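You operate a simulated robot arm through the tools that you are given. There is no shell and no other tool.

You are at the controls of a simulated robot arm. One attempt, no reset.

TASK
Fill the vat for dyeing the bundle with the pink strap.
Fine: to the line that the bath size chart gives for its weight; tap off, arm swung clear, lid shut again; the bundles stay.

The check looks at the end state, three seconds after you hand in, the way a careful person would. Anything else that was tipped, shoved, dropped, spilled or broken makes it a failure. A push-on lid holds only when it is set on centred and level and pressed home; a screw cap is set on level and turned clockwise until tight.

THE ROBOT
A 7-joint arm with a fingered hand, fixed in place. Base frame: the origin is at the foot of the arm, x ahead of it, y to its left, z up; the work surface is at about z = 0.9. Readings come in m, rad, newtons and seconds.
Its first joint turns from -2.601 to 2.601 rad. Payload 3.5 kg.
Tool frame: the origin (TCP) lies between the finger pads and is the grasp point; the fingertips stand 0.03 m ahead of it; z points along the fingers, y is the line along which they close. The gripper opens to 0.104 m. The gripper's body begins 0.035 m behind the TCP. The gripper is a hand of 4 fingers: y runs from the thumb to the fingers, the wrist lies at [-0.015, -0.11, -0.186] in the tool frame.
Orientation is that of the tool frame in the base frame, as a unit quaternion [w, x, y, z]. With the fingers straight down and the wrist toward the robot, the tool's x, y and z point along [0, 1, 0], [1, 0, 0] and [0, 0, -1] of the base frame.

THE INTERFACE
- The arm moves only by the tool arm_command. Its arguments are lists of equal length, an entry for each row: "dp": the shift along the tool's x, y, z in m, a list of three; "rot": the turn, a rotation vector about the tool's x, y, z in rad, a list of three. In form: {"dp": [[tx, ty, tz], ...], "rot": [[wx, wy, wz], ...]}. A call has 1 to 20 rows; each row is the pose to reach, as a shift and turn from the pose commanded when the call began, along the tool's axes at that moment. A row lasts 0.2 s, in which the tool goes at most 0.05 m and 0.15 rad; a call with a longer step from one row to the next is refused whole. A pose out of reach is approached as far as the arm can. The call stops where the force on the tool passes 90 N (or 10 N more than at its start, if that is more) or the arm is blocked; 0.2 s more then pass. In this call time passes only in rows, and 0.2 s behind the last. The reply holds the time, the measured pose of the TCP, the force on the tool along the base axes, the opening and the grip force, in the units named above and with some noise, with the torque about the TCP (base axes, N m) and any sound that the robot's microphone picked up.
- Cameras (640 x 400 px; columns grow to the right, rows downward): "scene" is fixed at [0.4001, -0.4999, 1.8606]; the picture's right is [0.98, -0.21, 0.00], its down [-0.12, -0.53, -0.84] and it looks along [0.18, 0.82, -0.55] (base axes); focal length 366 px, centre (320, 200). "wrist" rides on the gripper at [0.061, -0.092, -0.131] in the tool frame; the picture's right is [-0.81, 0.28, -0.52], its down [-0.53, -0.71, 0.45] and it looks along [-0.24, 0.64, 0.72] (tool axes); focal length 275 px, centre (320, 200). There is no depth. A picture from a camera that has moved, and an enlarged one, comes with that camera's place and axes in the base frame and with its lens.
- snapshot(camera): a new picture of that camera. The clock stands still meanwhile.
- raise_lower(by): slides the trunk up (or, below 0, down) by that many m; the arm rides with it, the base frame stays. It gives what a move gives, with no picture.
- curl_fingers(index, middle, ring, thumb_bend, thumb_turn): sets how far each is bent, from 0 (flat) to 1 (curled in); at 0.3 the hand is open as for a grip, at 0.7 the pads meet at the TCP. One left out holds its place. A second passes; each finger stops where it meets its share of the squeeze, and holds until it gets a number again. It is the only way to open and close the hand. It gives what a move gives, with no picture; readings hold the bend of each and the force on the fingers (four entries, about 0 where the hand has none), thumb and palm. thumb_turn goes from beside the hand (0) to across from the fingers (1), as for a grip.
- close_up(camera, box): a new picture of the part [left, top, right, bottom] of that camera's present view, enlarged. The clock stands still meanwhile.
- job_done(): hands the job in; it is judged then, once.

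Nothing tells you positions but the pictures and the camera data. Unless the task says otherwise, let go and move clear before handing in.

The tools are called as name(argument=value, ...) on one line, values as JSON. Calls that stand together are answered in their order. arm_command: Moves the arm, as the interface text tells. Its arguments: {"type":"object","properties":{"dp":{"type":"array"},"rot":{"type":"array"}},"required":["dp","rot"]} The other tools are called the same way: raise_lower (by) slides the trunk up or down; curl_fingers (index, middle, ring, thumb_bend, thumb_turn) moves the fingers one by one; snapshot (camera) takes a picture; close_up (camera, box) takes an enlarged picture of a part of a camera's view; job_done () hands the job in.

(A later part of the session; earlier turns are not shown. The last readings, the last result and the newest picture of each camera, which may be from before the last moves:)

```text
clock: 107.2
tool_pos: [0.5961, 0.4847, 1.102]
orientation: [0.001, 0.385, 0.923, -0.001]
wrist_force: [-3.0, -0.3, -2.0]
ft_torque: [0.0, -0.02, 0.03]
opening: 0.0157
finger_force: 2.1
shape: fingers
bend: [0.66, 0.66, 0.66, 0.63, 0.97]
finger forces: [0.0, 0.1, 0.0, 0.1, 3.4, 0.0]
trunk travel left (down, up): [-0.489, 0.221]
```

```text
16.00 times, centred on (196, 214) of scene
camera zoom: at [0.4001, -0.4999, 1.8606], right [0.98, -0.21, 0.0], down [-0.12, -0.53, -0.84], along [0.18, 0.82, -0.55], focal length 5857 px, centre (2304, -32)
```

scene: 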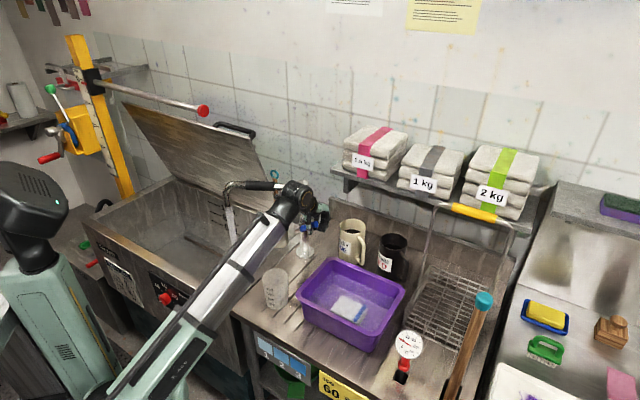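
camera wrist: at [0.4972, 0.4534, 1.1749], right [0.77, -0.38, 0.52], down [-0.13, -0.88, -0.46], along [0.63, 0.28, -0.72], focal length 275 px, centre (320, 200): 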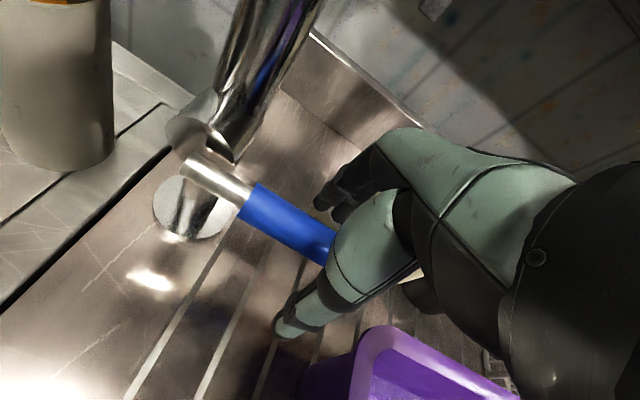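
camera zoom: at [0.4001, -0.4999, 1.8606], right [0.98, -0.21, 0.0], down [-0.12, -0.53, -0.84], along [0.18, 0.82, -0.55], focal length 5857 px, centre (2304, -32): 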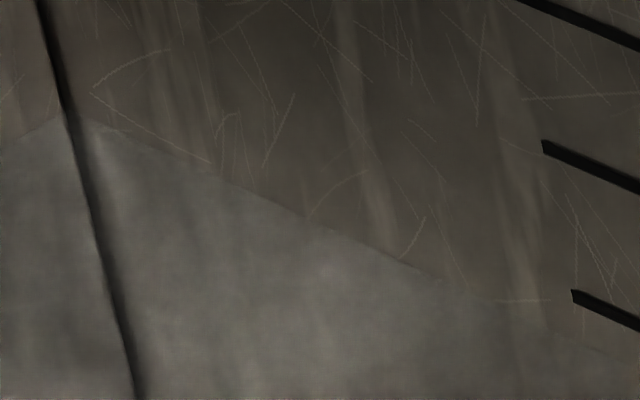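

At 16× the waterline is clear: about 6.5 L below the 60 line, rising about 1.5 L/s. I'll wait 2.8 s and measure again.

arm_command(dp=[[0, 0, 0], [0, 0, 0], [0, 0, 0], [0, 0, 0], [0, 0, 0], [0, 0, 0], [0, 0, 0], [0, 0, 0], [0, 0, 0], [0, 0, 0], [0, 0, 0], [0, 0, 0]], rot=[[0, 0, 0], [0, 0, 0], [0, 0, 0], [0, 0, 0], [0, 0, 0], [0, 0, 0], [0, 0, 0], [0, 0, 0], [0, 0, 0], [0, 0, 0], [0, 0, 0], [0, 0, 0]])

close_up(camera="scene", box=[192, 208, 232, 233])

close_up(camera="scene", box=[176, 202, 216, 227])

```text
clock: 109.8
tool_pos: [0.5947, 0.4839, 1.1018]
orientation: [0.002, 0.384, 0.923, 0.0]
wrist_force: [-2.9, -2.4, -2.5]
ft_torque: [0.0, -0.02, -0.02]
opening: 0.0155
finger_force: 2.0
shape: fingers
bend: [0.66, 0.66, 0.66, 0.63, 0.97]
finger forces: [0.0, 0.0, 0.1, 0.0, 3.4, 0.1]
trunk travel left (down, up): [-0.489, 0.221]
```

```text
16.00 times, centred on (212, 220) of scene
camera zoom: at [0.4001, -0.4999, 1.8606], right [0.98, -0.21, 0.0], down [-0.12, -0.53, -0.84], along [0.18, 0.82, -0.55], focal length 5857 px, centre (2048, -128)
```

zoom: 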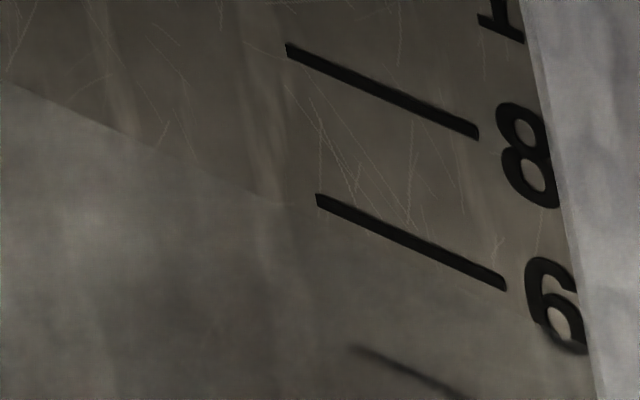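

```text
16.00 times, centred on (196, 214) of scene
camera zoom: at [0.4001, -0.4999, 1.8606], right [0.98, -0.21, 0.0], down [-0.12, -0.53, -0.84], along [0.18, 0.82, -0.55], focal length 5857 px, centre (2304, -32)
```

zoom: 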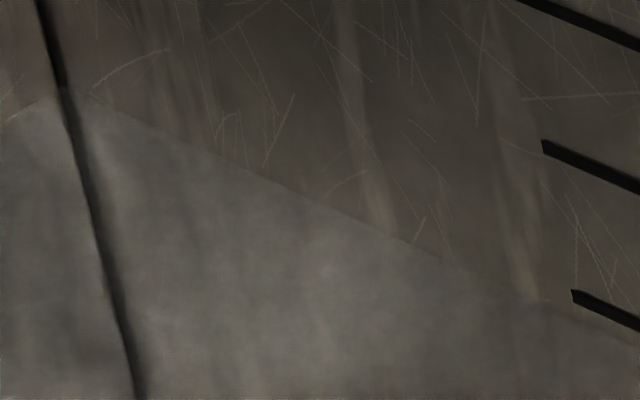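

About 3 L short of the line, rising 1.3 L/s. I'll wait another 1.2 s and then close the lever, which passes some water as it turns.

arm_command(dp=[[0, 0, 0], [0, 0, 0], [0, 0, 0], [0, 0, 0], [-0.003, 0, 0.01], [-0.006, 0, 0.02], [-0.009, 0, 0.03], [-0.011, 0, 0.04], [-0.013, 0, 0.05], [-0.014, 0, 0.061]], rot=[[0, 0, 0], [0, 0, 0], [0, 0, 0], [0, 0, 0], [0, 0, 0], [0, 0, 0], [0, 0, 0], [0, 0, 0], [0, 0, 0], [0, 0, 0]])

close_up(camera="scene", box=[192, 208, 232, 233])

close_up(camera="scene", box=[176, 202, 216, 227])

close_up(camera="scene", box=[200, 160, 360, 260])

close_up(camera="wrist", box=[120, 100, 440, 300])

```text
clock: 112.0
tool_pos: [0.6043, 0.4739, 1.0428]
orientation: [0.001, 0.385, 0.923, 0.001]
wrist_force: [-2.4, -2.6, 1.6]
ft_torque: [0.0, 0.04, 0.03]
opening: 0.0147
finger_force: 0.9
shape: fingers
bend: [0.66, 0.66, 0.66, 0.64, 0.97]
finger forces: [0.1, 0.0, 0.0, 0.0, 2.8, 0.0]
trunk travel left (down, up): [-0.489, 0.221]
```

```text
16.00 times, centred on (212, 220) of scene
camera zoom: at [0.4001, -0.4999, 1.8606], right [0.98, -0.21, 0.0], down [-0.12, -0.53, -0.84], along [0.18, 0.82, -0.55], focal length 5857 px, centre (2048, -128)
```

zoom: 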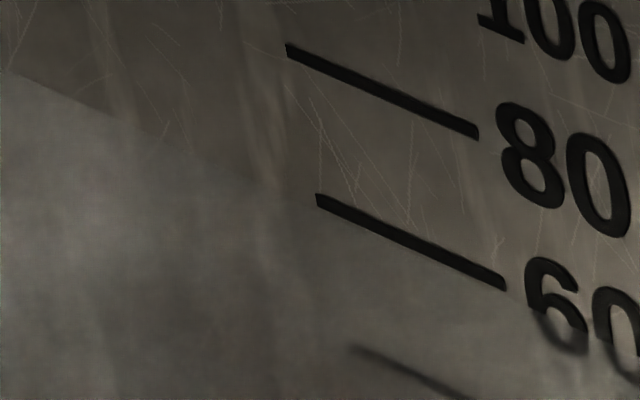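

```text
16.00 times, centred on (196, 214) of scene
camera zoom: at [0.4001, -0.4999, 1.8606], right [0.98, -0.21, 0.0], down [-0.12, -0.53, -0.84], along [0.18, 0.82, -0.55], focal length 5857 px, centre (2304, -32)
```

zoom: 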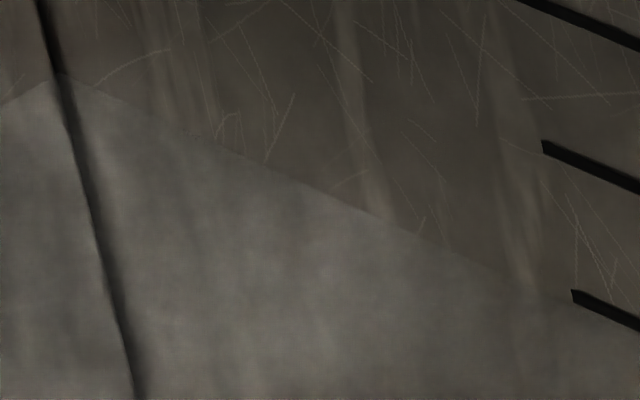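

```text
4.00 times, centred on (280, 210) of scene
camera zoom: at [0.4001, -0.4999, 1.8606], right [0.98, -0.21, 0.0], down [-0.12, -0.53, -0.84], along [0.18, 0.82, -0.55], focal length 1464 px, centre (480, 160)
```

zoom: 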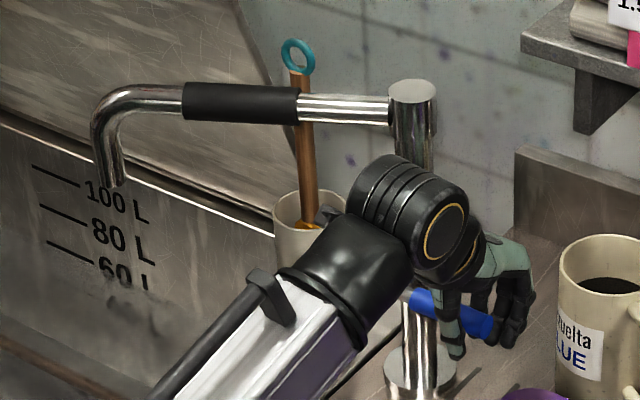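

```text
2.00 times, centred on (280, 200) of wrist
camera zoom: at [0.4971, 0.4538, 1.173], right [0.77, -0.38, 0.52], down [-0.13, -0.88, -0.46], along [0.63, 0.28, -0.72], focal length 551 px, centre (400, 200)
```

zoom: 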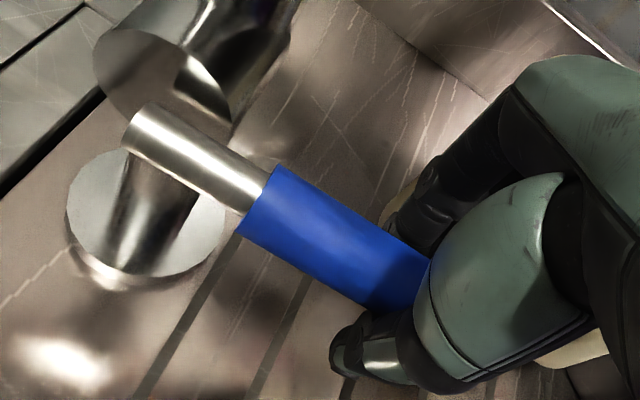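

The water is off and the level looks just below the line. I'll measure more closely.

close_up(camera="scene", box=[206, 216, 222, 226])

close_up(camera="scene", box=[218, 221, 234, 231])

```text
16.00 times, centred on (214, 221) of scene
camera zoom: at [0.4001, -0.4999, 1.8606], right [0.98, -0.21, 0.0], down [-0.12, -0.53, -0.84], along [0.18, 0.82, -0.55], focal length 5857 px, centre (2016, -136)
```

zoom: 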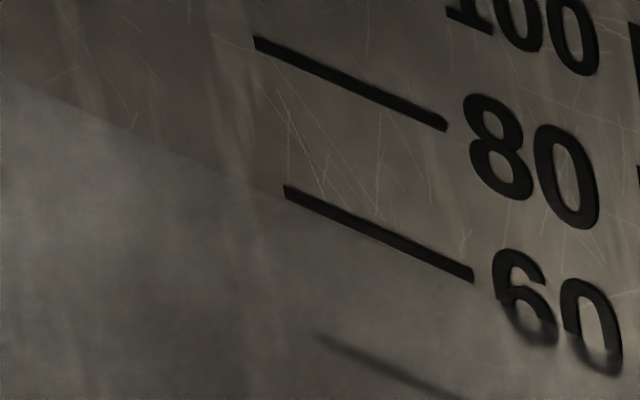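

```text
16.00 times, centred on (226, 226) of scene
camera zoom: at [0.4001, -0.4999, 1.8606], right [0.98, -0.21, 0.0], down [-0.12, -0.53, -0.84], along [0.18, 0.82, -0.55], focal length 5857 px, centre (1824, -216)
```

zoom: 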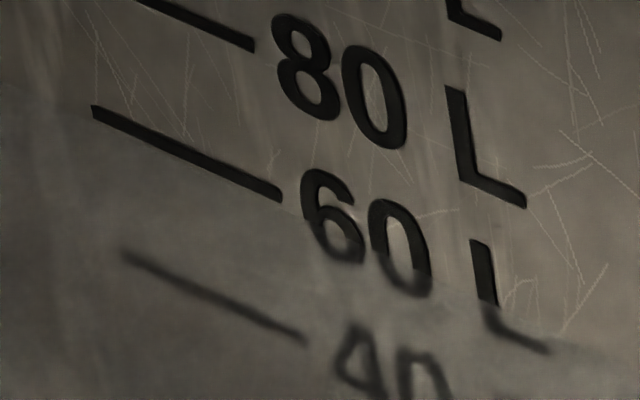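

The level is about 1.5 L under the line's centre. I'll top up with a short, small opening.

arm_command(dp=[[0, 0, -0.009], [0.001, 0, -0.018], [0.002, 0, -0.026], [0.002, 0, -0.026], [0.002, 0, -0.026], [0.002, 0, -0.026], [0.002, 0, -0.026], [0.002, 0, -0.026], [0.001, 0, -0.016], [0, 0, -0.006], [0, 0, 0.001]], rot=[[0, 0, 0], [0, 0, 0], [0, 0, 0], [0, 0, 0], [0, 0, 0], [0, 0, 0], [0, 0, 0], [0, 0, 0], [0, 0, 0], [0, 0, 0], [0, 0, 0]])

close_up(camera="scene", box=[206, 216, 222, 226])

close_up(camera="scene", box=[218, 221, 234, 231])

close_up(camera="scene", box=[176, 202, 216, 227])

```text
clock: 114.3
tool_pos: [0.6033, 0.475, 1.0419]
orientation: [0.001, 0.384, 0.923, 0.001]
wrist_force: [-1.7, -2.0, 1.3]
ft_torque: [0.02, 0.03, 0.02]
opening: 0.014
finger_force: 1.0
shape: fingers
bend: [0.66, 0.66, 0.66, 0.64, 0.97]
finger forces: [0.1, 0.0, 0.1, 0.0, 2.0, 0.0]
trunk travel left (down, up): [-0.489, 0.221]
```

```text
16.00 times, centred on (214, 221) of scene
camera zoom: at [0.4001, -0.4999, 1.8606], right [0.98, -0.21, 0.0], down [-0.12, -0.53, -0.84], along [0.18, 0.82, -0.55], focal length 5857 px, centre (2016, -136)
```

zoom: 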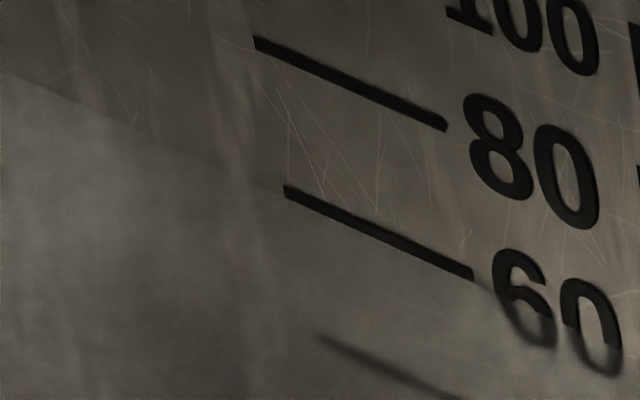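

```text
16.00 times, centred on (226, 226) of scene
camera zoom: at [0.4001, -0.4999, 1.8606], right [0.98, -0.21, 0.0], down [-0.12, -0.53, -0.84], along [0.18, 0.82, -0.55], focal length 5857 px, centre (1824, -216)
```

zoom: 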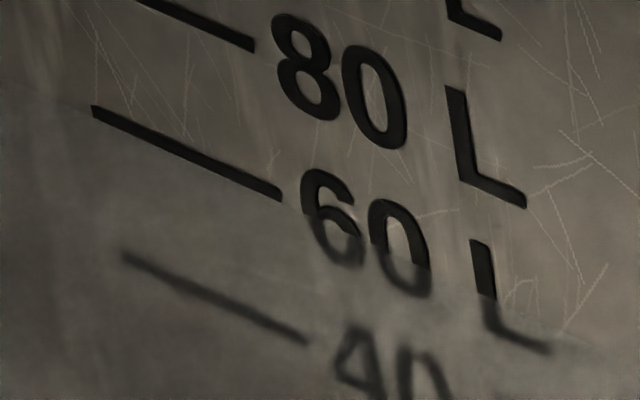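

```text
16.00 times, centred on (196, 214) of scene
camera zoom: at [0.4001, -0.4999, 1.8606], right [0.98, -0.21, 0.0], down [-0.12, -0.53, -0.84], along [0.18, 0.82, -0.55], focal length 5857 px, centre (2304, -32)
```

zoom: 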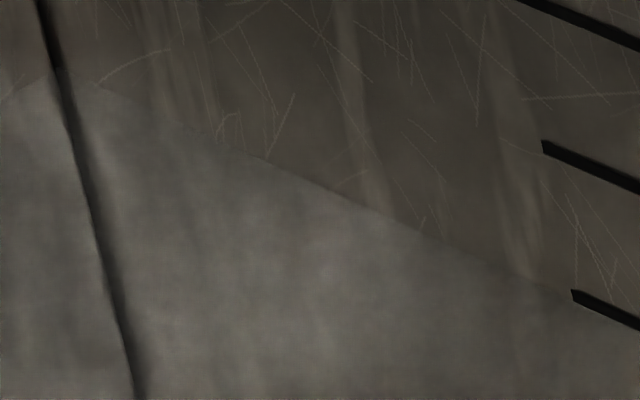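

The level is now at the lower edge of the 60 line, about 0.5 L short of its centre. One shorter top-up should do it.

arm_command(dp=[[0, 0, -0.009], [0.001, 0, -0.018], [0.002, 0, -0.024], [0.002, 0, -0.024], [0.001, 0, -0.014], [0, 0, -0.005], [0, 0, 0.002]], rot=[[0, 0, 0], [0, 0, 0], [0, 0, 0], [0, 0, 0], [0, 0, 0], [0, 0, 0], [0, 0, 0]])

close_up(camera="scene", box=[206, 216, 222, 226])

close_up(camera="scene", box=[218, 221, 234, 231])

close_up(camera="scene", box=[200, 160, 360, 260])

```text
clock: 116.0
tool_pos: [0.6044, 0.4741, 1.0381]
orientation: [0.001, 0.384, 0.923, 0.0]
wrist_force: [-1.4, -1.2, 2.1]
ft_torque: [0.0, -0.02, 0.01]
opening: 0.0135
finger_force: 0.8
shape: fingers
bend: [0.66, 0.66, 0.66, 0.65, 0.97]
finger forces: [0.0, 0.0, 0.0, 0.0, 1.8, 0.0]
trunk travel left (down, up): [-0.489, 0.221]
```

```text
16.00 times, centred on (214, 221) of scene
camera zoom: at [0.4001, -0.4999, 1.8606], right [0.98, -0.21, 0.0], down [-0.12, -0.53, -0.84], along [0.18, 0.82, -0.55], focal length 5857 px, centre (2016, -136)
```

zoom: 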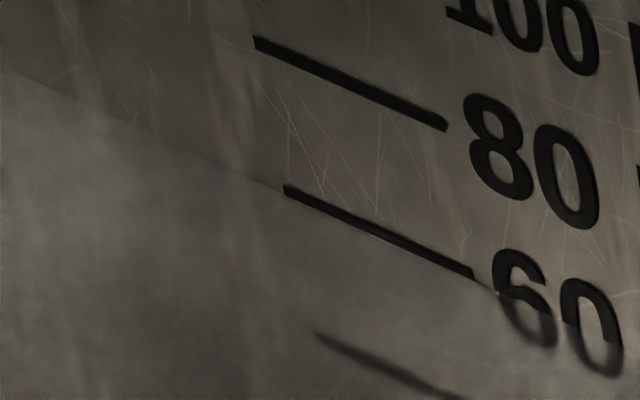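

```text
16.00 times, centred on (226, 226) of scene
camera zoom: at [0.4001, -0.4999, 1.8606], right [0.98, -0.21, 0.0], down [-0.12, -0.53, -0.84], along [0.18, 0.82, -0.55], focal length 5857 px, centre (1824, -216)
```

zoom: 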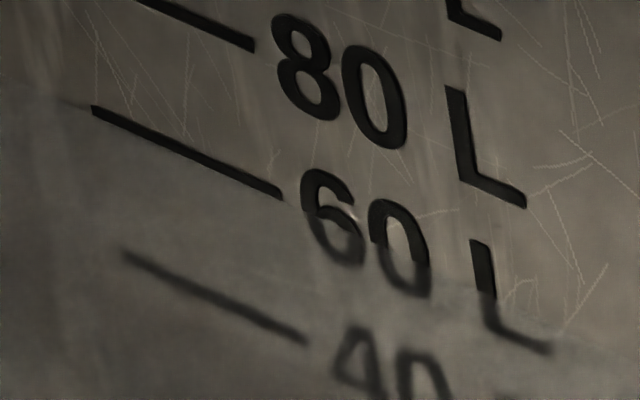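

```text
4.00 times, centred on (280, 210) of scene
camera zoom: at [0.4001, -0.4999, 1.8606], right [0.98, -0.21, 0.0], down [-0.12, -0.53, -0.84], along [0.18, 0.82, -0.55], focal length 1464 px, centre (480, 160)
```

zoom: 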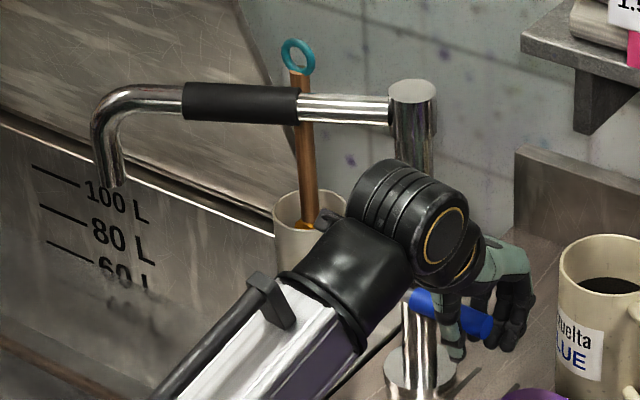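

The waterline now sits on the 60 L line and the flow has stopped. I'll press the lever home, release it and rise straight up.

curl_fingers(index=0.32, middle=0.32, ring=0.32, thumb_bend=0.32)

arm_command(dp=[[0, 0, -0.02], [0, 0, -0.04], [0, 0, -0.08], [0, 0, -0.12], [0, 0, -0.165], [0, 0, -0.21], [0, 0, -0.255], [0, 0, -0.3]], rot=[[0, 0, 0], [0, 0, 0], [0, 0, 0], [0, 0, 0], [0, 0, 0], [0, 0, 0], [0, 0, 0], [0, 0, 0]])

snapshot(camera="wrist")

close_up(camera="scene", box=[230, 160, 390, 260])

close_up(camera="scene", box=[206, 216, 222, 226])

```text
clock: 117.0
tool_pos: [0.6058, 0.4746, 1.0384]
orientation: [0.001, 0.385, 0.923, -0.001]
wrist_force: [-0.2, -0.1, 0.2]
ft_torque: [-0.02, 0.01, 0.04]
opening: 0.0976
finger_force: 0.0
shape: fingers
bend: [0.32, 0.32, 0.32, 0.32, 0.97]
finger forces: [0.0, 0.0, 0.0, 0.0, 0.0, 0.0]
trunk travel left (down, up): [-0.489, 0.221]
```

```text
clock: 118.8
tool_pos: [0.6032, 0.4759, 1.3395]
orientation: [0.0, 0.384, 0.923, 0.0]
wrist_force: [0.4, 0.3, -0.8]
ft_torque: [0.0, 0.03, 0.01]
opening: 0.0976
finger_force: 0.1
shape: fingers
bend: [0.32, 0.32, 0.32, 0.32, 0.97]
finger forces: [0.0, 0.1, 0.0, 0.0, 0.1, 0.1]
trunk travel left (down, up): [-0.489, 0.221]
```

```text
taken
camera wrist: at [0.4961, 0.4549, 1.47], right [0.77, -0.38, 0.52], down [-0.13, -0.88, -0.45], along [0.63, 0.28, -0.72], focal length 275 px, centre (320, 200)
```

wrist: 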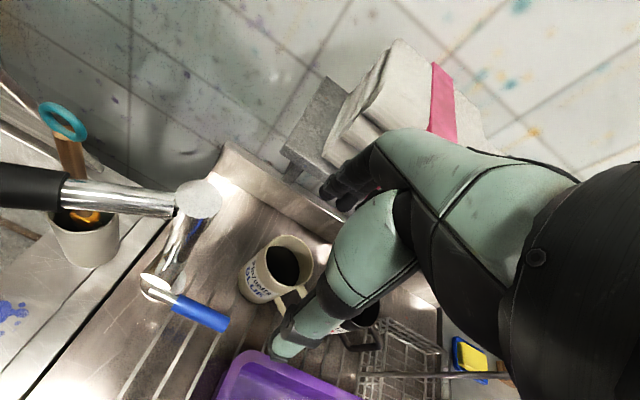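

```text
4.00 times, centred on (310, 210) of scene
camera zoom: at [0.4001, -0.4999, 1.8606], right [0.98, -0.21, 0.0], down [-0.12, -0.53, -0.84], along [0.18, 0.82, -0.55], focal length 1464 px, centre (360, 160)
```

zoom: 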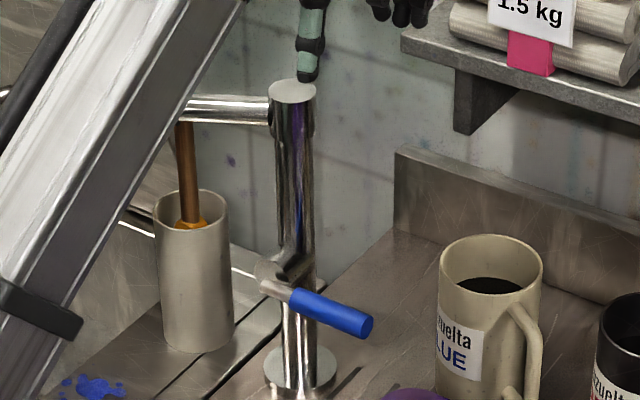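

```text
16.00 times, centred on (214, 221) of scene
camera zoom: at [0.4001, -0.4999, 1.8606], right [0.98, -0.21, 0.0], down [-0.12, -0.53, -0.84], along [0.18, 0.82, -0.55], focal length 5857 px, centre (2016, -136)
```

zoom: 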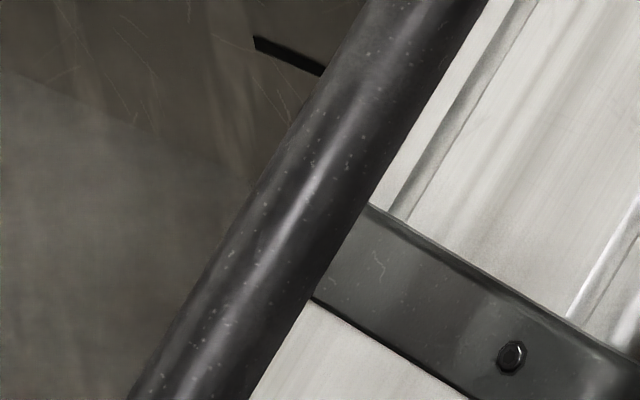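

The lever is back in its original off position. Now I'll swing the spout back. First I'll go over its sleeve near the outer end, with the fingers on the far side.

arm_command(dp=[[0.044, -0.0077, -0.002], [0.0879, -0.0153, -0.004], [0.1319, -0.023, -0.006], [0.1758, -0.0307, -0.008], [0.2198, -0.0383, -0.01], [0.2637, -0.046, -0.01]], rot=[[0, 0, -0.073], [0, 0, -0.145], [0, 0, -0.218], [0, 0, -0.29], [0, 0, -0.363], [0, 0, -0.436]])

snapshot(camera="wrist")

close_up(camera="scene", box=[160, 100, 352, 220])

```text
clock: 120.2
tool_pos: [0.3875, 0.6292, 1.3487]
orientation: [0.0, 0.176, 0.984, 0.0]
wrist_force: [1.6, -1.2, -0.6]
ft_torque: [0.0, 0.01, -0.07]
opening: 0.0978
finger_force: 0.9
shape: fingers
bend: [0.32, 0.32, 0.32, 0.32, 0.97]
finger forces: [0.0, 1.2, 0.0, 0.0, 0.0, 0.0]
trunk travel left (down, up): [-0.489, 0.221]
```

```text
taken
camera wrist: at [0.2983, 0.5651, 1.4793], right [0.86, -0.02, 0.52], down [0.25, -0.85, -0.45], along [0.45, 0.52, -0.72], focal length 275 px, centre (320, 200)
```

wrist: 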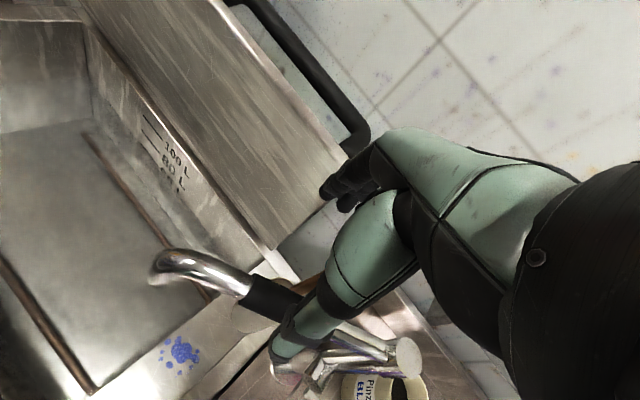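

```text
3.33 times, centred on (256, 160) of scene
camera zoom: at [0.4001, -0.4999, 1.8606], right [0.98, -0.21, 0.0], down [-0.12, -0.53, -0.84], along [0.18, 0.82, -0.55], focal length 1220 px, centre (533, 333)
```

zoom: 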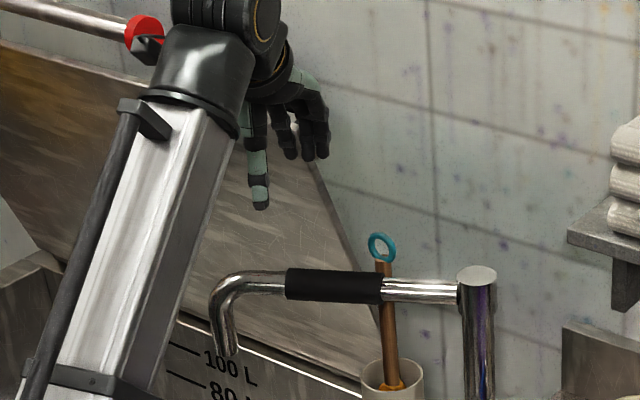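

A finger brushed the lid's top corner lightly (about 1 N), since the lid leans at about 70°. I'll back off at once and then descend over the sleeve.

arm_command(dp=[[0.003, -0.032, 0], [0.003, -0.032, 0.04], [0.003, -0.032, 0.08]], rot=[[0, 0, 0], [0, 0, 0], [0, 0, 0]])

snapshot(camera="wrist")

close_up(camera="scene", box=[160, 100, 352, 220])

```text
clock: 121.0
tool_pos: [0.3725, 0.6015, 1.2663]
orientation: [0.001, 0.176, 0.984, 0.001]
wrist_force: [-0.8, 0.7, 0.6]
ft_torque: [-0.02, 0.0, 0.0]
opening: 0.0982
finger_force: 0.0
shape: fingers
bend: [0.32, 0.32, 0.32, 0.32, 0.97]
finger forces: [0.0, 0.0, 0.0, 0.0, 0.0, 0.0]
trunk travel left (down, up): [-0.489, 0.221]
```

```text
taken
camera wrist: at [0.2835, 0.5367, 1.3986], right [0.86, -0.02, 0.52], down [0.25, -0.85, -0.45], along [0.45, 0.52, -0.72], focal length 275 px, centre (320, 200)
```

wrist: 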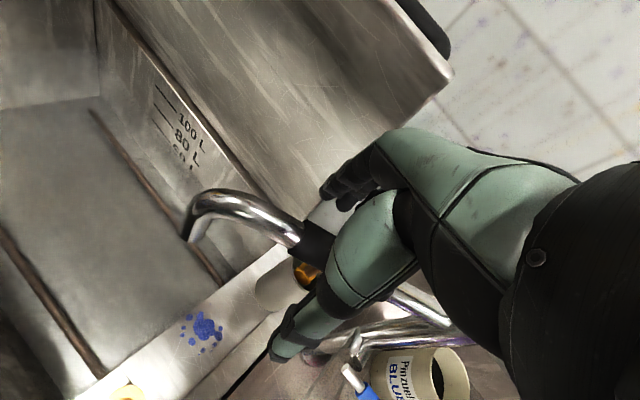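

```text
3.33 times, centred on (256, 160) of scene
camera zoom: at [0.4001, -0.4999, 1.8606], right [0.98, -0.21, 0.0], down [-0.12, -0.53, -0.84], along [0.18, 0.82, -0.55], focal length 1220 px, centre (533, 333)
```

zoom: 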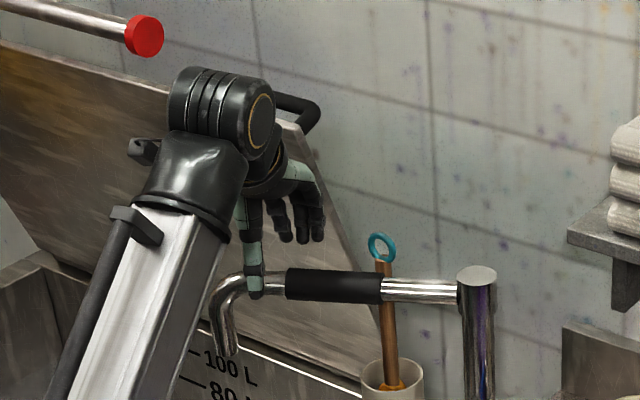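

The hand is over the sleeve's outer end. I'll shift slightly inward and go down.

arm_command(dp=[[-0.014, 0, 0], [-0.014, 0, 0.025], [-0.014, 0, 0.05]], rot=[[0, 0, 0], [0, 0, 0], [0, 0, 0]])

snapshot(camera="wrist")

close_up(camera="scene", box=[208, 140, 304, 200])

```text
clock: 121.8
tool_pos: [0.3855, 0.5966, 1.2173]
orientation: [0.0, 0.177, 0.984, -0.001]
wrist_force: [1.5, 1.1, 1.4]
ft_torque: [0.07, -0.06, -0.01]
opening: 0.0997
finger_force: 0.6
shape: fingers
bend: [0.31, 0.32, 0.32, 0.32, 0.97]
finger forces: [1.7, 0.0, 0.1, 0.0, 0.0, 0.1]
trunk travel left (down, up): [-0.489, 0.221]
```

```text
taken
camera wrist: at [0.2965, 0.5315, 1.3486], right [0.85, -0.02, 0.52], down [0.25, -0.85, -0.45], along [0.45, 0.52, -0.72], focal length 275 px, centre (320, 200)
```

wrist: 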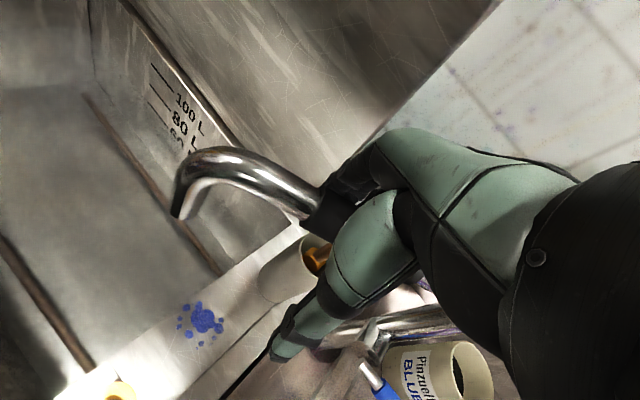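

```text
6.67 times, centred on (256, 170) of scene
camera zoom: at [0.4001, -0.4999, 1.8606], right [0.98, -0.21, 0.0], down [-0.12, -0.53, -0.84], along [0.18, 0.82, -0.55], focal length 2441 px, centre (747, 400)
```

zoom: 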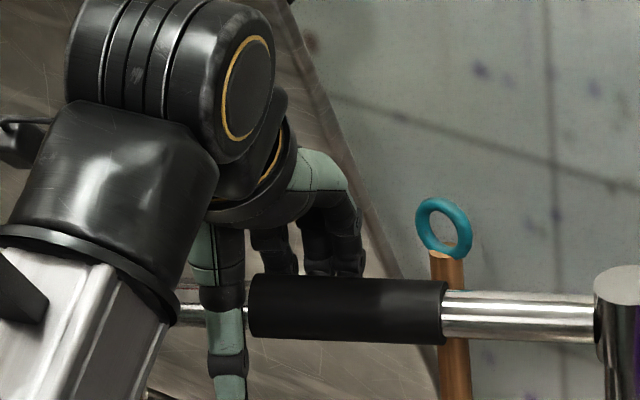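

The fingers are behind the sleeve. I'll draw the spout back counter-clockwise with the hand turning along.

arm_command(dp=[[-0.0042, -0.0185, 0], [-0.0102, -0.0365, 0], [-0.018, -0.0539, 0], [-0.0274, -0.0703, 0], [-0.0384, -0.0857, 0], [-0.0511, -0.0999, 0]], rot=[[0, 0, -0.1], [0, 0, -0.2], [0, 0, -0.3], [0, 0, -0.4], [0, 0, -0.5], [0, 0, -0.6]])

snapshot(camera="wrist")

snapshot(camera="scene")

```text
clock: 123.2
tool_pos: [0.3993, 0.4842, 1.2187]
orientation: [0.001, -0.124, 0.992, -0.001]
wrist_force: [0.8, 1.2, 1.1]
ft_torque: [0.01, -0.05, -0.02]
opening: 0.0993
finger_force: 0.0
shape: fingers
bend: [0.31, 0.32, 0.32, 0.32, 0.97]
finger forces: [0.6, 0.0, 0.1, 0.0, 0.1, 0.0]
trunk travel left (down, up): [-0.489, 0.221]
```

```text
taken
camera wrist: at [0.3624, 0.3803, 1.3487], right [0.72, 0.47, 0.52], down [0.69, -0.56, -0.45], along [0.08, 0.68, -0.73], focal length 275 px, centre (320, 200)
```

wrist: 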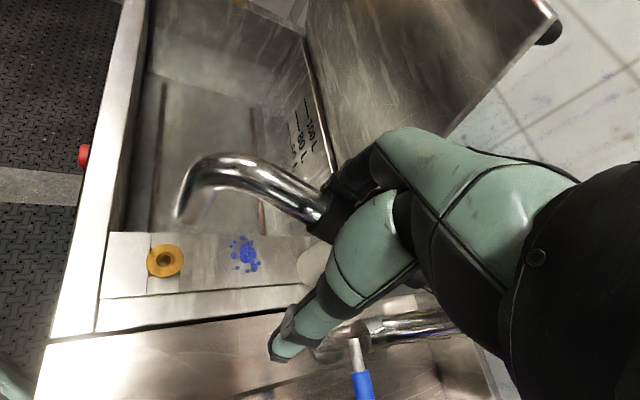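

```text
taken
```

scene: 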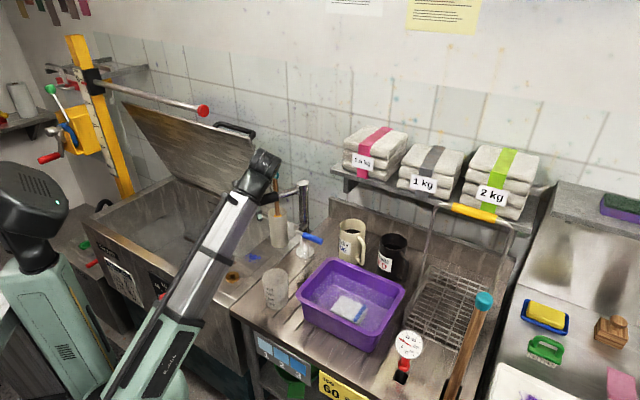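

Working well. I'll continue another 0.5 rad with less hand turning.

arm_command(dp=[[-0.0041, -0.0185, 0], [-0.0103, -0.0363, 0], [-0.018, -0.0536, 0], [-0.0275, -0.07, 0], [-0.0387, -0.0854, 0]], rot=[[0, 0, -0.05], [0, 0, -0.1], [0, 0, -0.15], [0, 0, -0.2], [0, 0, -0.22]])

snapshot(camera="wrist")

snapshot(camera="scene")

```text
clock: 124.4
tool_pos: [0.4565, 0.4149, 1.2187]
orientation: [-0.001, -0.225, 0.974, 0.0]
wrist_force: [49.6, 12.1, 32.4]
ft_torque: [-5.71, 7.28, 5.81]
opening: 0.0983
finger_force: 0.5
shape: fingers
bend: [0.32, 0.32, 0.31, 0.32, 0.97]
finger forces: [0.1, 0.0, 0.3, 0.0, 0.1, 0.0]
trunk travel left (down, up): [-0.489, 0.221]
stopped in row 5: the force on the tool passed its limit at 114 N (the readings are from after the stop); the commanded pose is now the measured one
```

```text
taken
camera wrist: at [0.4417, 0.3055, 1.3488], right [0.61, 0.6, 0.52], down [0.79, -0.41, -0.46], along [-0.06, 0.69, -0.72], focal length 275 px, centre (320, 200)
```

wrist: 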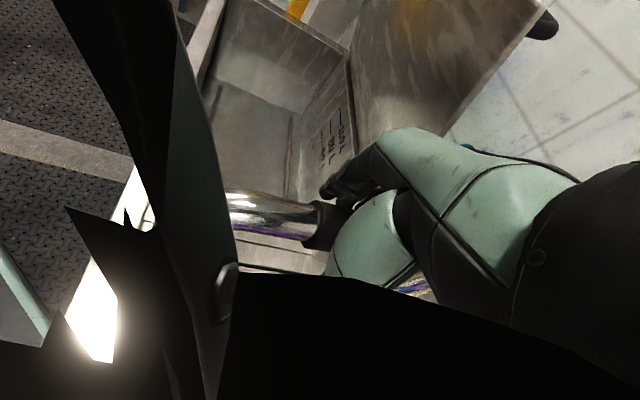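

```text
taken
```

scene: 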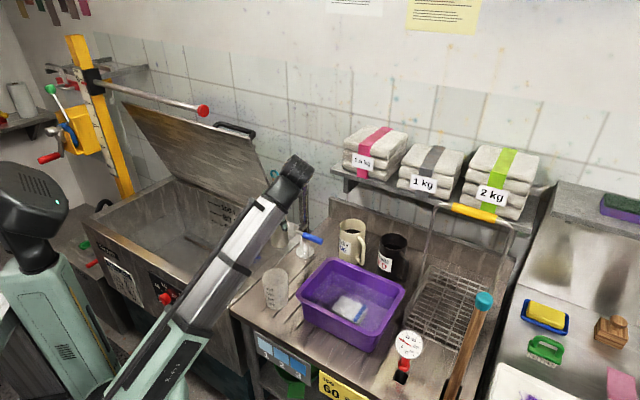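

The hand's camera has run into the arm's own forearm. I'll reverse the last bit straight away.

arm_command(dp=[[0.006, 0.016, 0], [0.0138, 0.0357, 0], [0.02, 0.05, 0]], rot=[[0, 0, 0.05], [0, 0, 0.1], [0, 0, 0.15]])

snapshot(camera="wrist")

close_up(camera="scene", box=[160, 100, 352, 220])

```text
clock: 125.2
tool_pos: [0.4157, 0.4518, 1.2182]
orientation: [-0.002, -0.15, 0.989, 0.001]
wrist_force: [0.4, -0.8, -0.6]
ft_torque: [-0.01, 0.0, 0.02]
opening: 0.0998
finger_force: 0.4
shape: fingers
bend: [0.32, 0.32, 0.32, 0.31, 0.98]
finger forces: [0.0, 0.0, 0.0, 0.0, 0.8, 0.0]
trunk travel left (down, up): [-0.489, 0.221]
```

```text
taken
camera wrist: at [0.3854, 0.3455, 1.349], right [0.69, 0.5, 0.51], down [0.72, -0.52, -0.46], along [0.04, 0.69, -0.72], focal length 275 px, centre (320, 200)
```

wrist: 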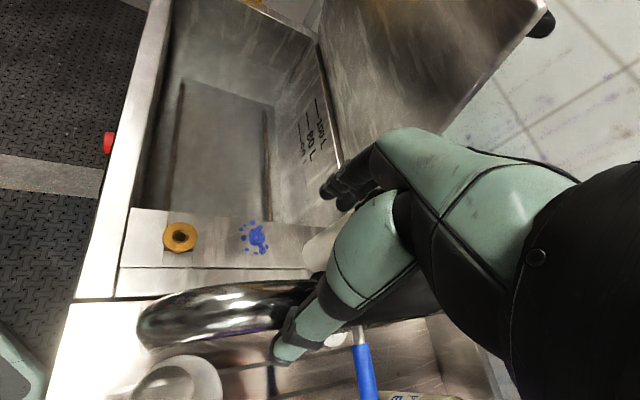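

```text
3.33 times, centred on (256, 160) of scene
camera zoom: at [0.4001, -0.4999, 1.8606], right [0.98, -0.21, 0.0], down [-0.12, -0.53, -0.84], along [0.18, 0.82, -0.55], focal length 1220 px, centre (533, 333)
```

zoom: 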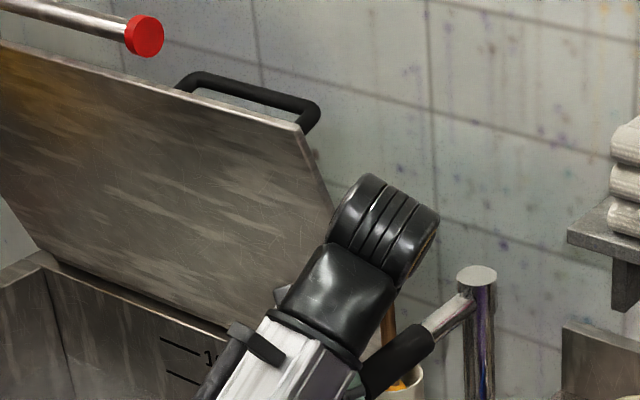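

Recovered, with readings normal. The spout has swung on toward the front and is clear of the vat. I'll lift off, turn the hand back to its natural heading and look.

arm_command(dp=[[0, 0, -0.04], [0, 0, -0.08], [0, 0, -0.12], [0, 0, -0.12], [0, 0, -0.12], [0, 0, -0.12], [0, 0, -0.12], [0, 0, -0.12], [0, 0, -0.12], [0, 0, -0.12]], rot=[[0, 0, 0], [0, 0, 0], [0, 0, 0.13], [0, 0, 0.27], [0, 0, 0.4], [0, 0, 0.54], [0, 0, 0.67], [0, 0, 0.81], [0, 0, 0.94], [0, 0, 1.08]])

snapshot(camera="wrist")

snapshot(camera="scene")

```text
clock: 127.4
tool_pos: [0.4164, 0.4511, 1.3381]
orientation: [-0.002, 0.381, 0.924, 0.0]
wrist_force: [-0.8, 0.3, 0.0]
ft_torque: [-0.01, -0.01, 0.03]
opening: 0.0986
finger_force: 0.0
shape: fingers
bend: [0.32, 0.32, 0.32, 0.32, 0.98]
finger forces: [0.0, 0.0, 0.1, 0.0, 0.0, 0.0]
trunk travel left (down, up): [-0.489, 0.221]
```

```text
taken
camera wrist: at [0.3098, 0.4286, 1.4692], right [0.77, -0.38, 0.51], down [-0.13, -0.88, -0.46], along [0.62, 0.29, -0.73], focal length 275 px, centre (320, 200)
```

wrist: 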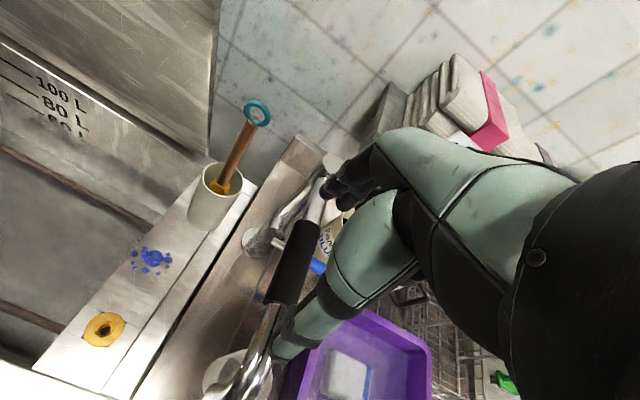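

```text
taken
```

scene: 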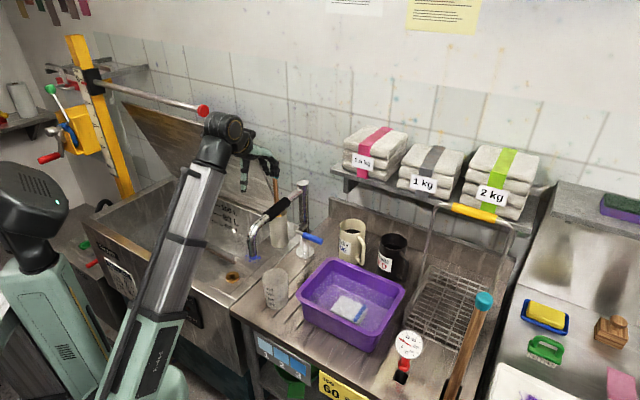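

The spout now points at about −138°, already clear of the vat. I'll push it on back to its place over the basin, with a closed fist from its left side.

curl_fingers(index=0.7, middle=0.7, ring=0.7, thumb_bend=0.7)

arm_command(dp=[[0.03, 0.007, 0], [0.0581, 0.013, 0], [0.0581, 0.013, 0.042], [0.0581, 0.013, 0.083], [0.0581, 0.013, 0.123]], rot=[[0, 0, 0], [0, 0, 0], [0, 0, 0], [0, 0, 0], [0, 0, 0]])

snapshot(camera="wrist")

```text
clock: 128.4
tool_pos: [0.4164, 0.4513, 1.3387]
orientation: [-0.002, 0.38, 0.925, 0.001]
wrist_force: [-0.1, 0.4, 0.4]
ft_torque: [0.02, 0.0, -0.01]
opening: 0.0014
finger_force: 0.2
shape: fingers
bend: [0.7, 0.7, 0.7, 0.7, 0.98]
finger forces: [0.0, 0.0, 0.1, 0.0, 0.1, 0.0]
trunk travel left (down, up): [-0.489, 0.221]
```

```text
clock: 129.6
tool_pos: [0.3838, 0.4996, 1.2148]
orientation: [-0.001, 0.38, 0.925, 0.0]
wrist_force: [0.0, 0.4, -0.1]
ft_torque: [0.0, -0.01, 0.0]
opening: 0.0012
finger_force: 0.1
shape: fingers
bend: [0.7, 0.7, 0.7, 0.7, 0.98]
finger forces: [0.0, 0.0, 0.1, 0.0, 0.0, 0.0]
trunk travel left (down, up): [-0.489, 0.221]
```

```text
taken
camera wrist: at [0.2768, 0.4783, 1.3459], right [0.77, -0.37, 0.51], down [-0.12, -0.88, -0.46], along [0.62, 0.29, -0.73], focal length 275 px, centre (320, 200)
```

wrist: 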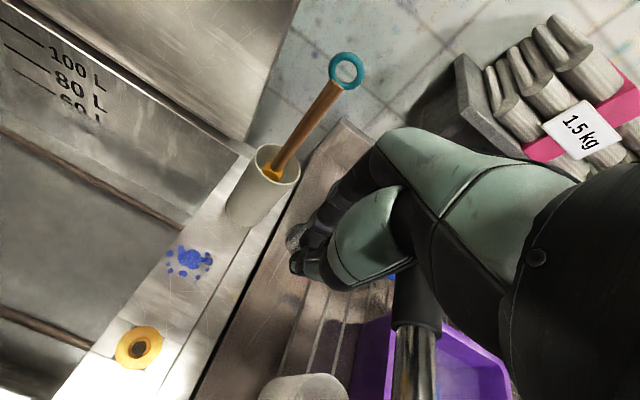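

The fist is to the left of the spout. I'll sweep it to the right.

arm_command(dp=[[-0.0247, -0.0013, 0], [-0.046, -0.006, 0], [-0.0671, -0.0112, 0], [-0.088, -0.0115, 0], [-0.1095, -0.0117, 0], [-0.129, -0.0075, 0], [-0.148, -0.0031, 0], [-0.166, 0.0045, 0], [-0.1838, 0.0121, 0], [-0.197, 0.0215, 0], [-0.2106, 0.0313, 0], [-0.2297, 0.0496, 0]], rot=[[0, 0, 0], [0, 0, 0], [0, 0, 0], [0, 0, 0], [0, 0, 0], [0, 0, 0], [0, 0, 0], [0, 0, 0], [0, 0, 0], [0, 0, 0], [0, 0, 0], [0, 0, 0]])

snapshot(camera="wrist")

snapshot(camera="scene")

```text
clock: 132.2
tool_pos: [0.5843, 0.3732, 1.2153]
orientation: [-0.001, 0.38, 0.925, 0.0]
wrist_force: [-0.2, 0.2, -0.2]
ft_torque: [-0.02, 0.0, -0.01]
opening: 0.0014
finger_force: 0.1
shape: fingers
bend: [0.7, 0.7, 0.7, 0.7, 0.98]
finger forces: [0.1, 0.1, 0.0, 0.0, 0.1, 0.1]
trunk travel left (down, up): [-0.489, 0.221]
```

```text
taken
camera wrist: at [0.4755, 0.3522, 1.3461], right [0.77, -0.37, 0.51], down [-0.12, -0.88, -0.46], along [0.62, 0.29, -0.73], focal length 275 px, centre (320, 200)
```

wrist: 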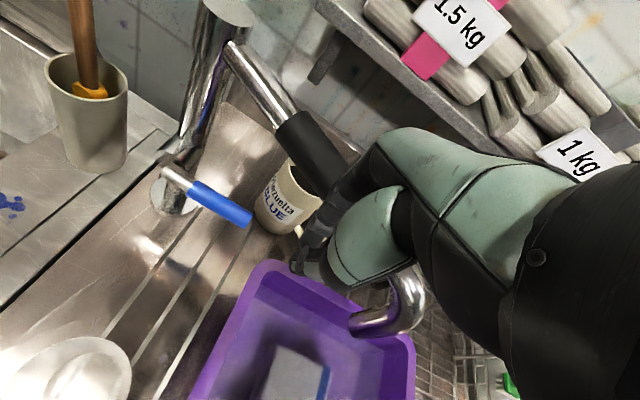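

```text
taken
```

scene: 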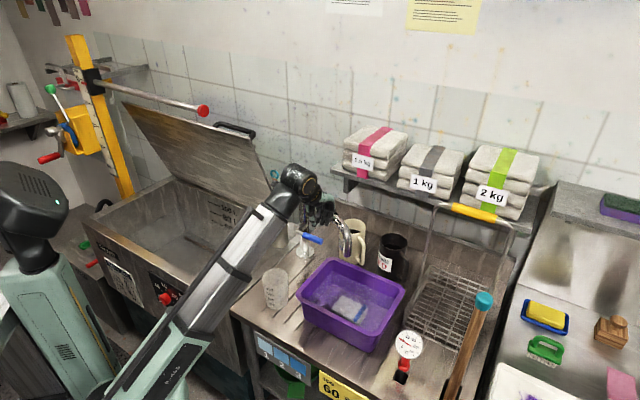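

The spout is back over the basin. Next is the lid. I'll raise the hand first and take a close look at the lid's current position.

arm_command(dp=[[0.03, -0.03, 0], [0.03, -0.03, -0.045], [0.03, -0.03, -0.09], [0.03, -0.03, -0.135], [0.03, -0.03, -0.18], [0.03, -0.03, -0.225]], rot=[[0, 0, 0], [0, 0, 0], [0, 0, 0], [0, 0, 0], [0, 0, 0], [0, 0, 0]])

close_up(camera="scene", box=[110, 90, 302, 210])

snapshot(camera="wrist")

close_up(camera="scene", box=[206, 216, 222, 226])

```text
clock: 133.6
tool_pos: [0.5613, 0.3881, 1.4167]
orientation: [-0.002, 0.38, 0.925, 0.0]
wrist_force: [-0.5, -0.1, -1.3]
ft_torque: [0.02, 0.03, 0.0]
opening: 0.0012
finger_force: 0.0
shape: fingers
bend: [0.7, 0.7, 0.7, 0.7, 0.98]
finger forces: [0.1, 0.0, 0.0, 0.0, 0.0, 0.1]
out of reach, approached as far as the arm can: row 5, 6
trunk travel left (down, up): [-0.489, 0.221]
```

```text
3.33 times, centred on (206, 150) of scene
camera zoom: at [0.4001, -0.4999, 1.8606], right [0.98, -0.21, 0.0], down [-0.12, -0.53, -0.84], along [0.18, 0.82, -0.55], focal length 1220 px, centre (700, 367)
```

zoom: 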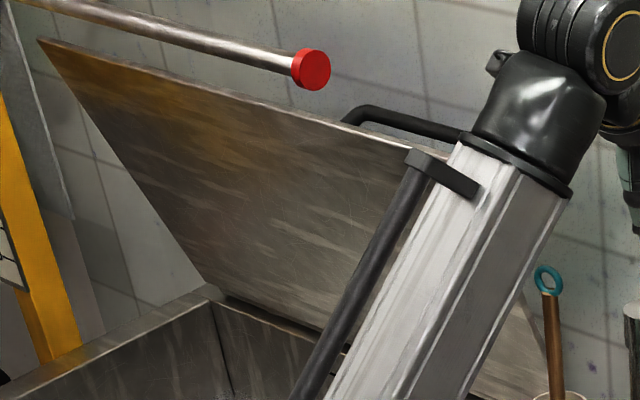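

```text
taken
camera wrist: at [0.4555, 0.3663, 1.5476], right [0.77, -0.37, 0.51], down [-0.12, -0.88, -0.46], along [0.62, 0.29, -0.73], focal length 275 px, centre (320, 200)
```

wrist: 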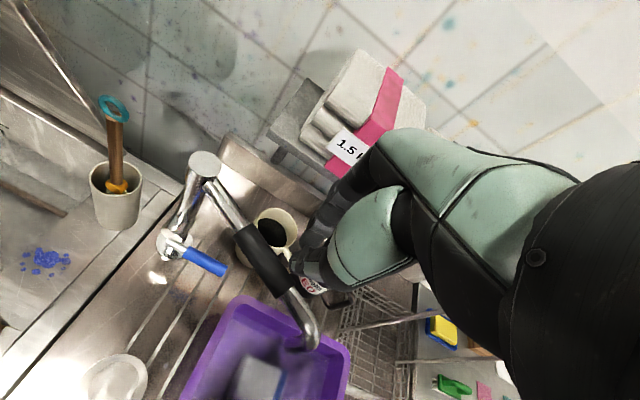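

```text
16.00 times, centred on (214, 221) of scene
camera zoom: at [0.4001, -0.4999, 1.8606], right [0.98, -0.21, 0.0], down [-0.12, -0.53, -0.84], along [0.18, 0.82, -0.55], focal length 5857 px, centre (2016, -136)
```

zoom: 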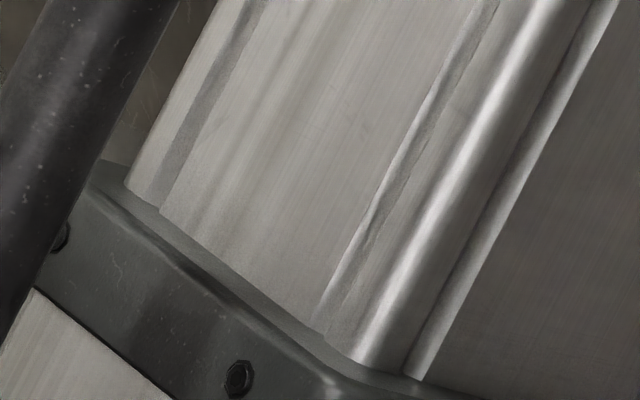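

The water stays at the line and the spout is where it started. I'll raise the trunk and go back to the posture in which I left the handle: behind the bar, leaning right, clear of the rod tip.

raise_lower(by=0.145)

curl_fingers(index=0.3, middle=0.3, ring=0.3, thumb_bend=0.52)

close_up(camera="scene", box=[110, 90, 302, 210])

```text
clock: 135.3
tool_pos: [0.5628, 0.388, 1.5604]
orientation: [-0.002, 0.379, 0.925, 0.0]
wrist_force: [0.2, -0.1, -0.5]
ft_torque: [0.01, 0.0, -0.03]
opening: 0.0012
finger_force: 0.0
shape: fingers
bend: [0.7, 0.7, 0.7, 0.7, 0.98]
finger forces: [0.1, 0.0, 0.0, 0.1, 0.0, 0.1]
trunk travel left (down, up): [-0.634, 0.076]
```

```text
clock: 136.3
tool_pos: [0.5623, 0.3888, 1.5611]
orientation: [-0.002, 0.379, 0.925, 0.0]
wrist_force: [-0.9, 0.2, 0.2]
ft_torque: [0.02, 0.03, -0.01]
opening: 0.0748
finger_force: 0.1
shape: fingers
bend: [0.3, 0.3, 0.3, 0.52, 0.98]
finger forces: [0.0, 0.0, 0.0, 0.0, 0.1, 0.0]
trunk travel left (down, up): [-0.634, 0.076]
```

```text
3.33 times, centred on (206, 150) of scene
camera zoom: at [0.4001, -0.4999, 1.8606], right [0.98, -0.21, 0.0], down [-0.12, -0.53, -0.84], along [0.18, 0.82, -0.55], focal length 1220 px, centre (700, 367)
```

zoom: 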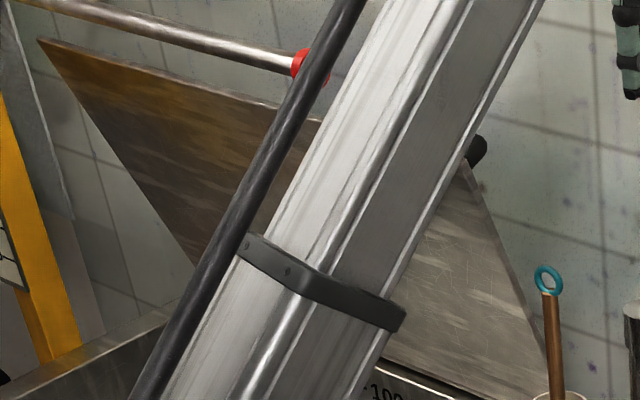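

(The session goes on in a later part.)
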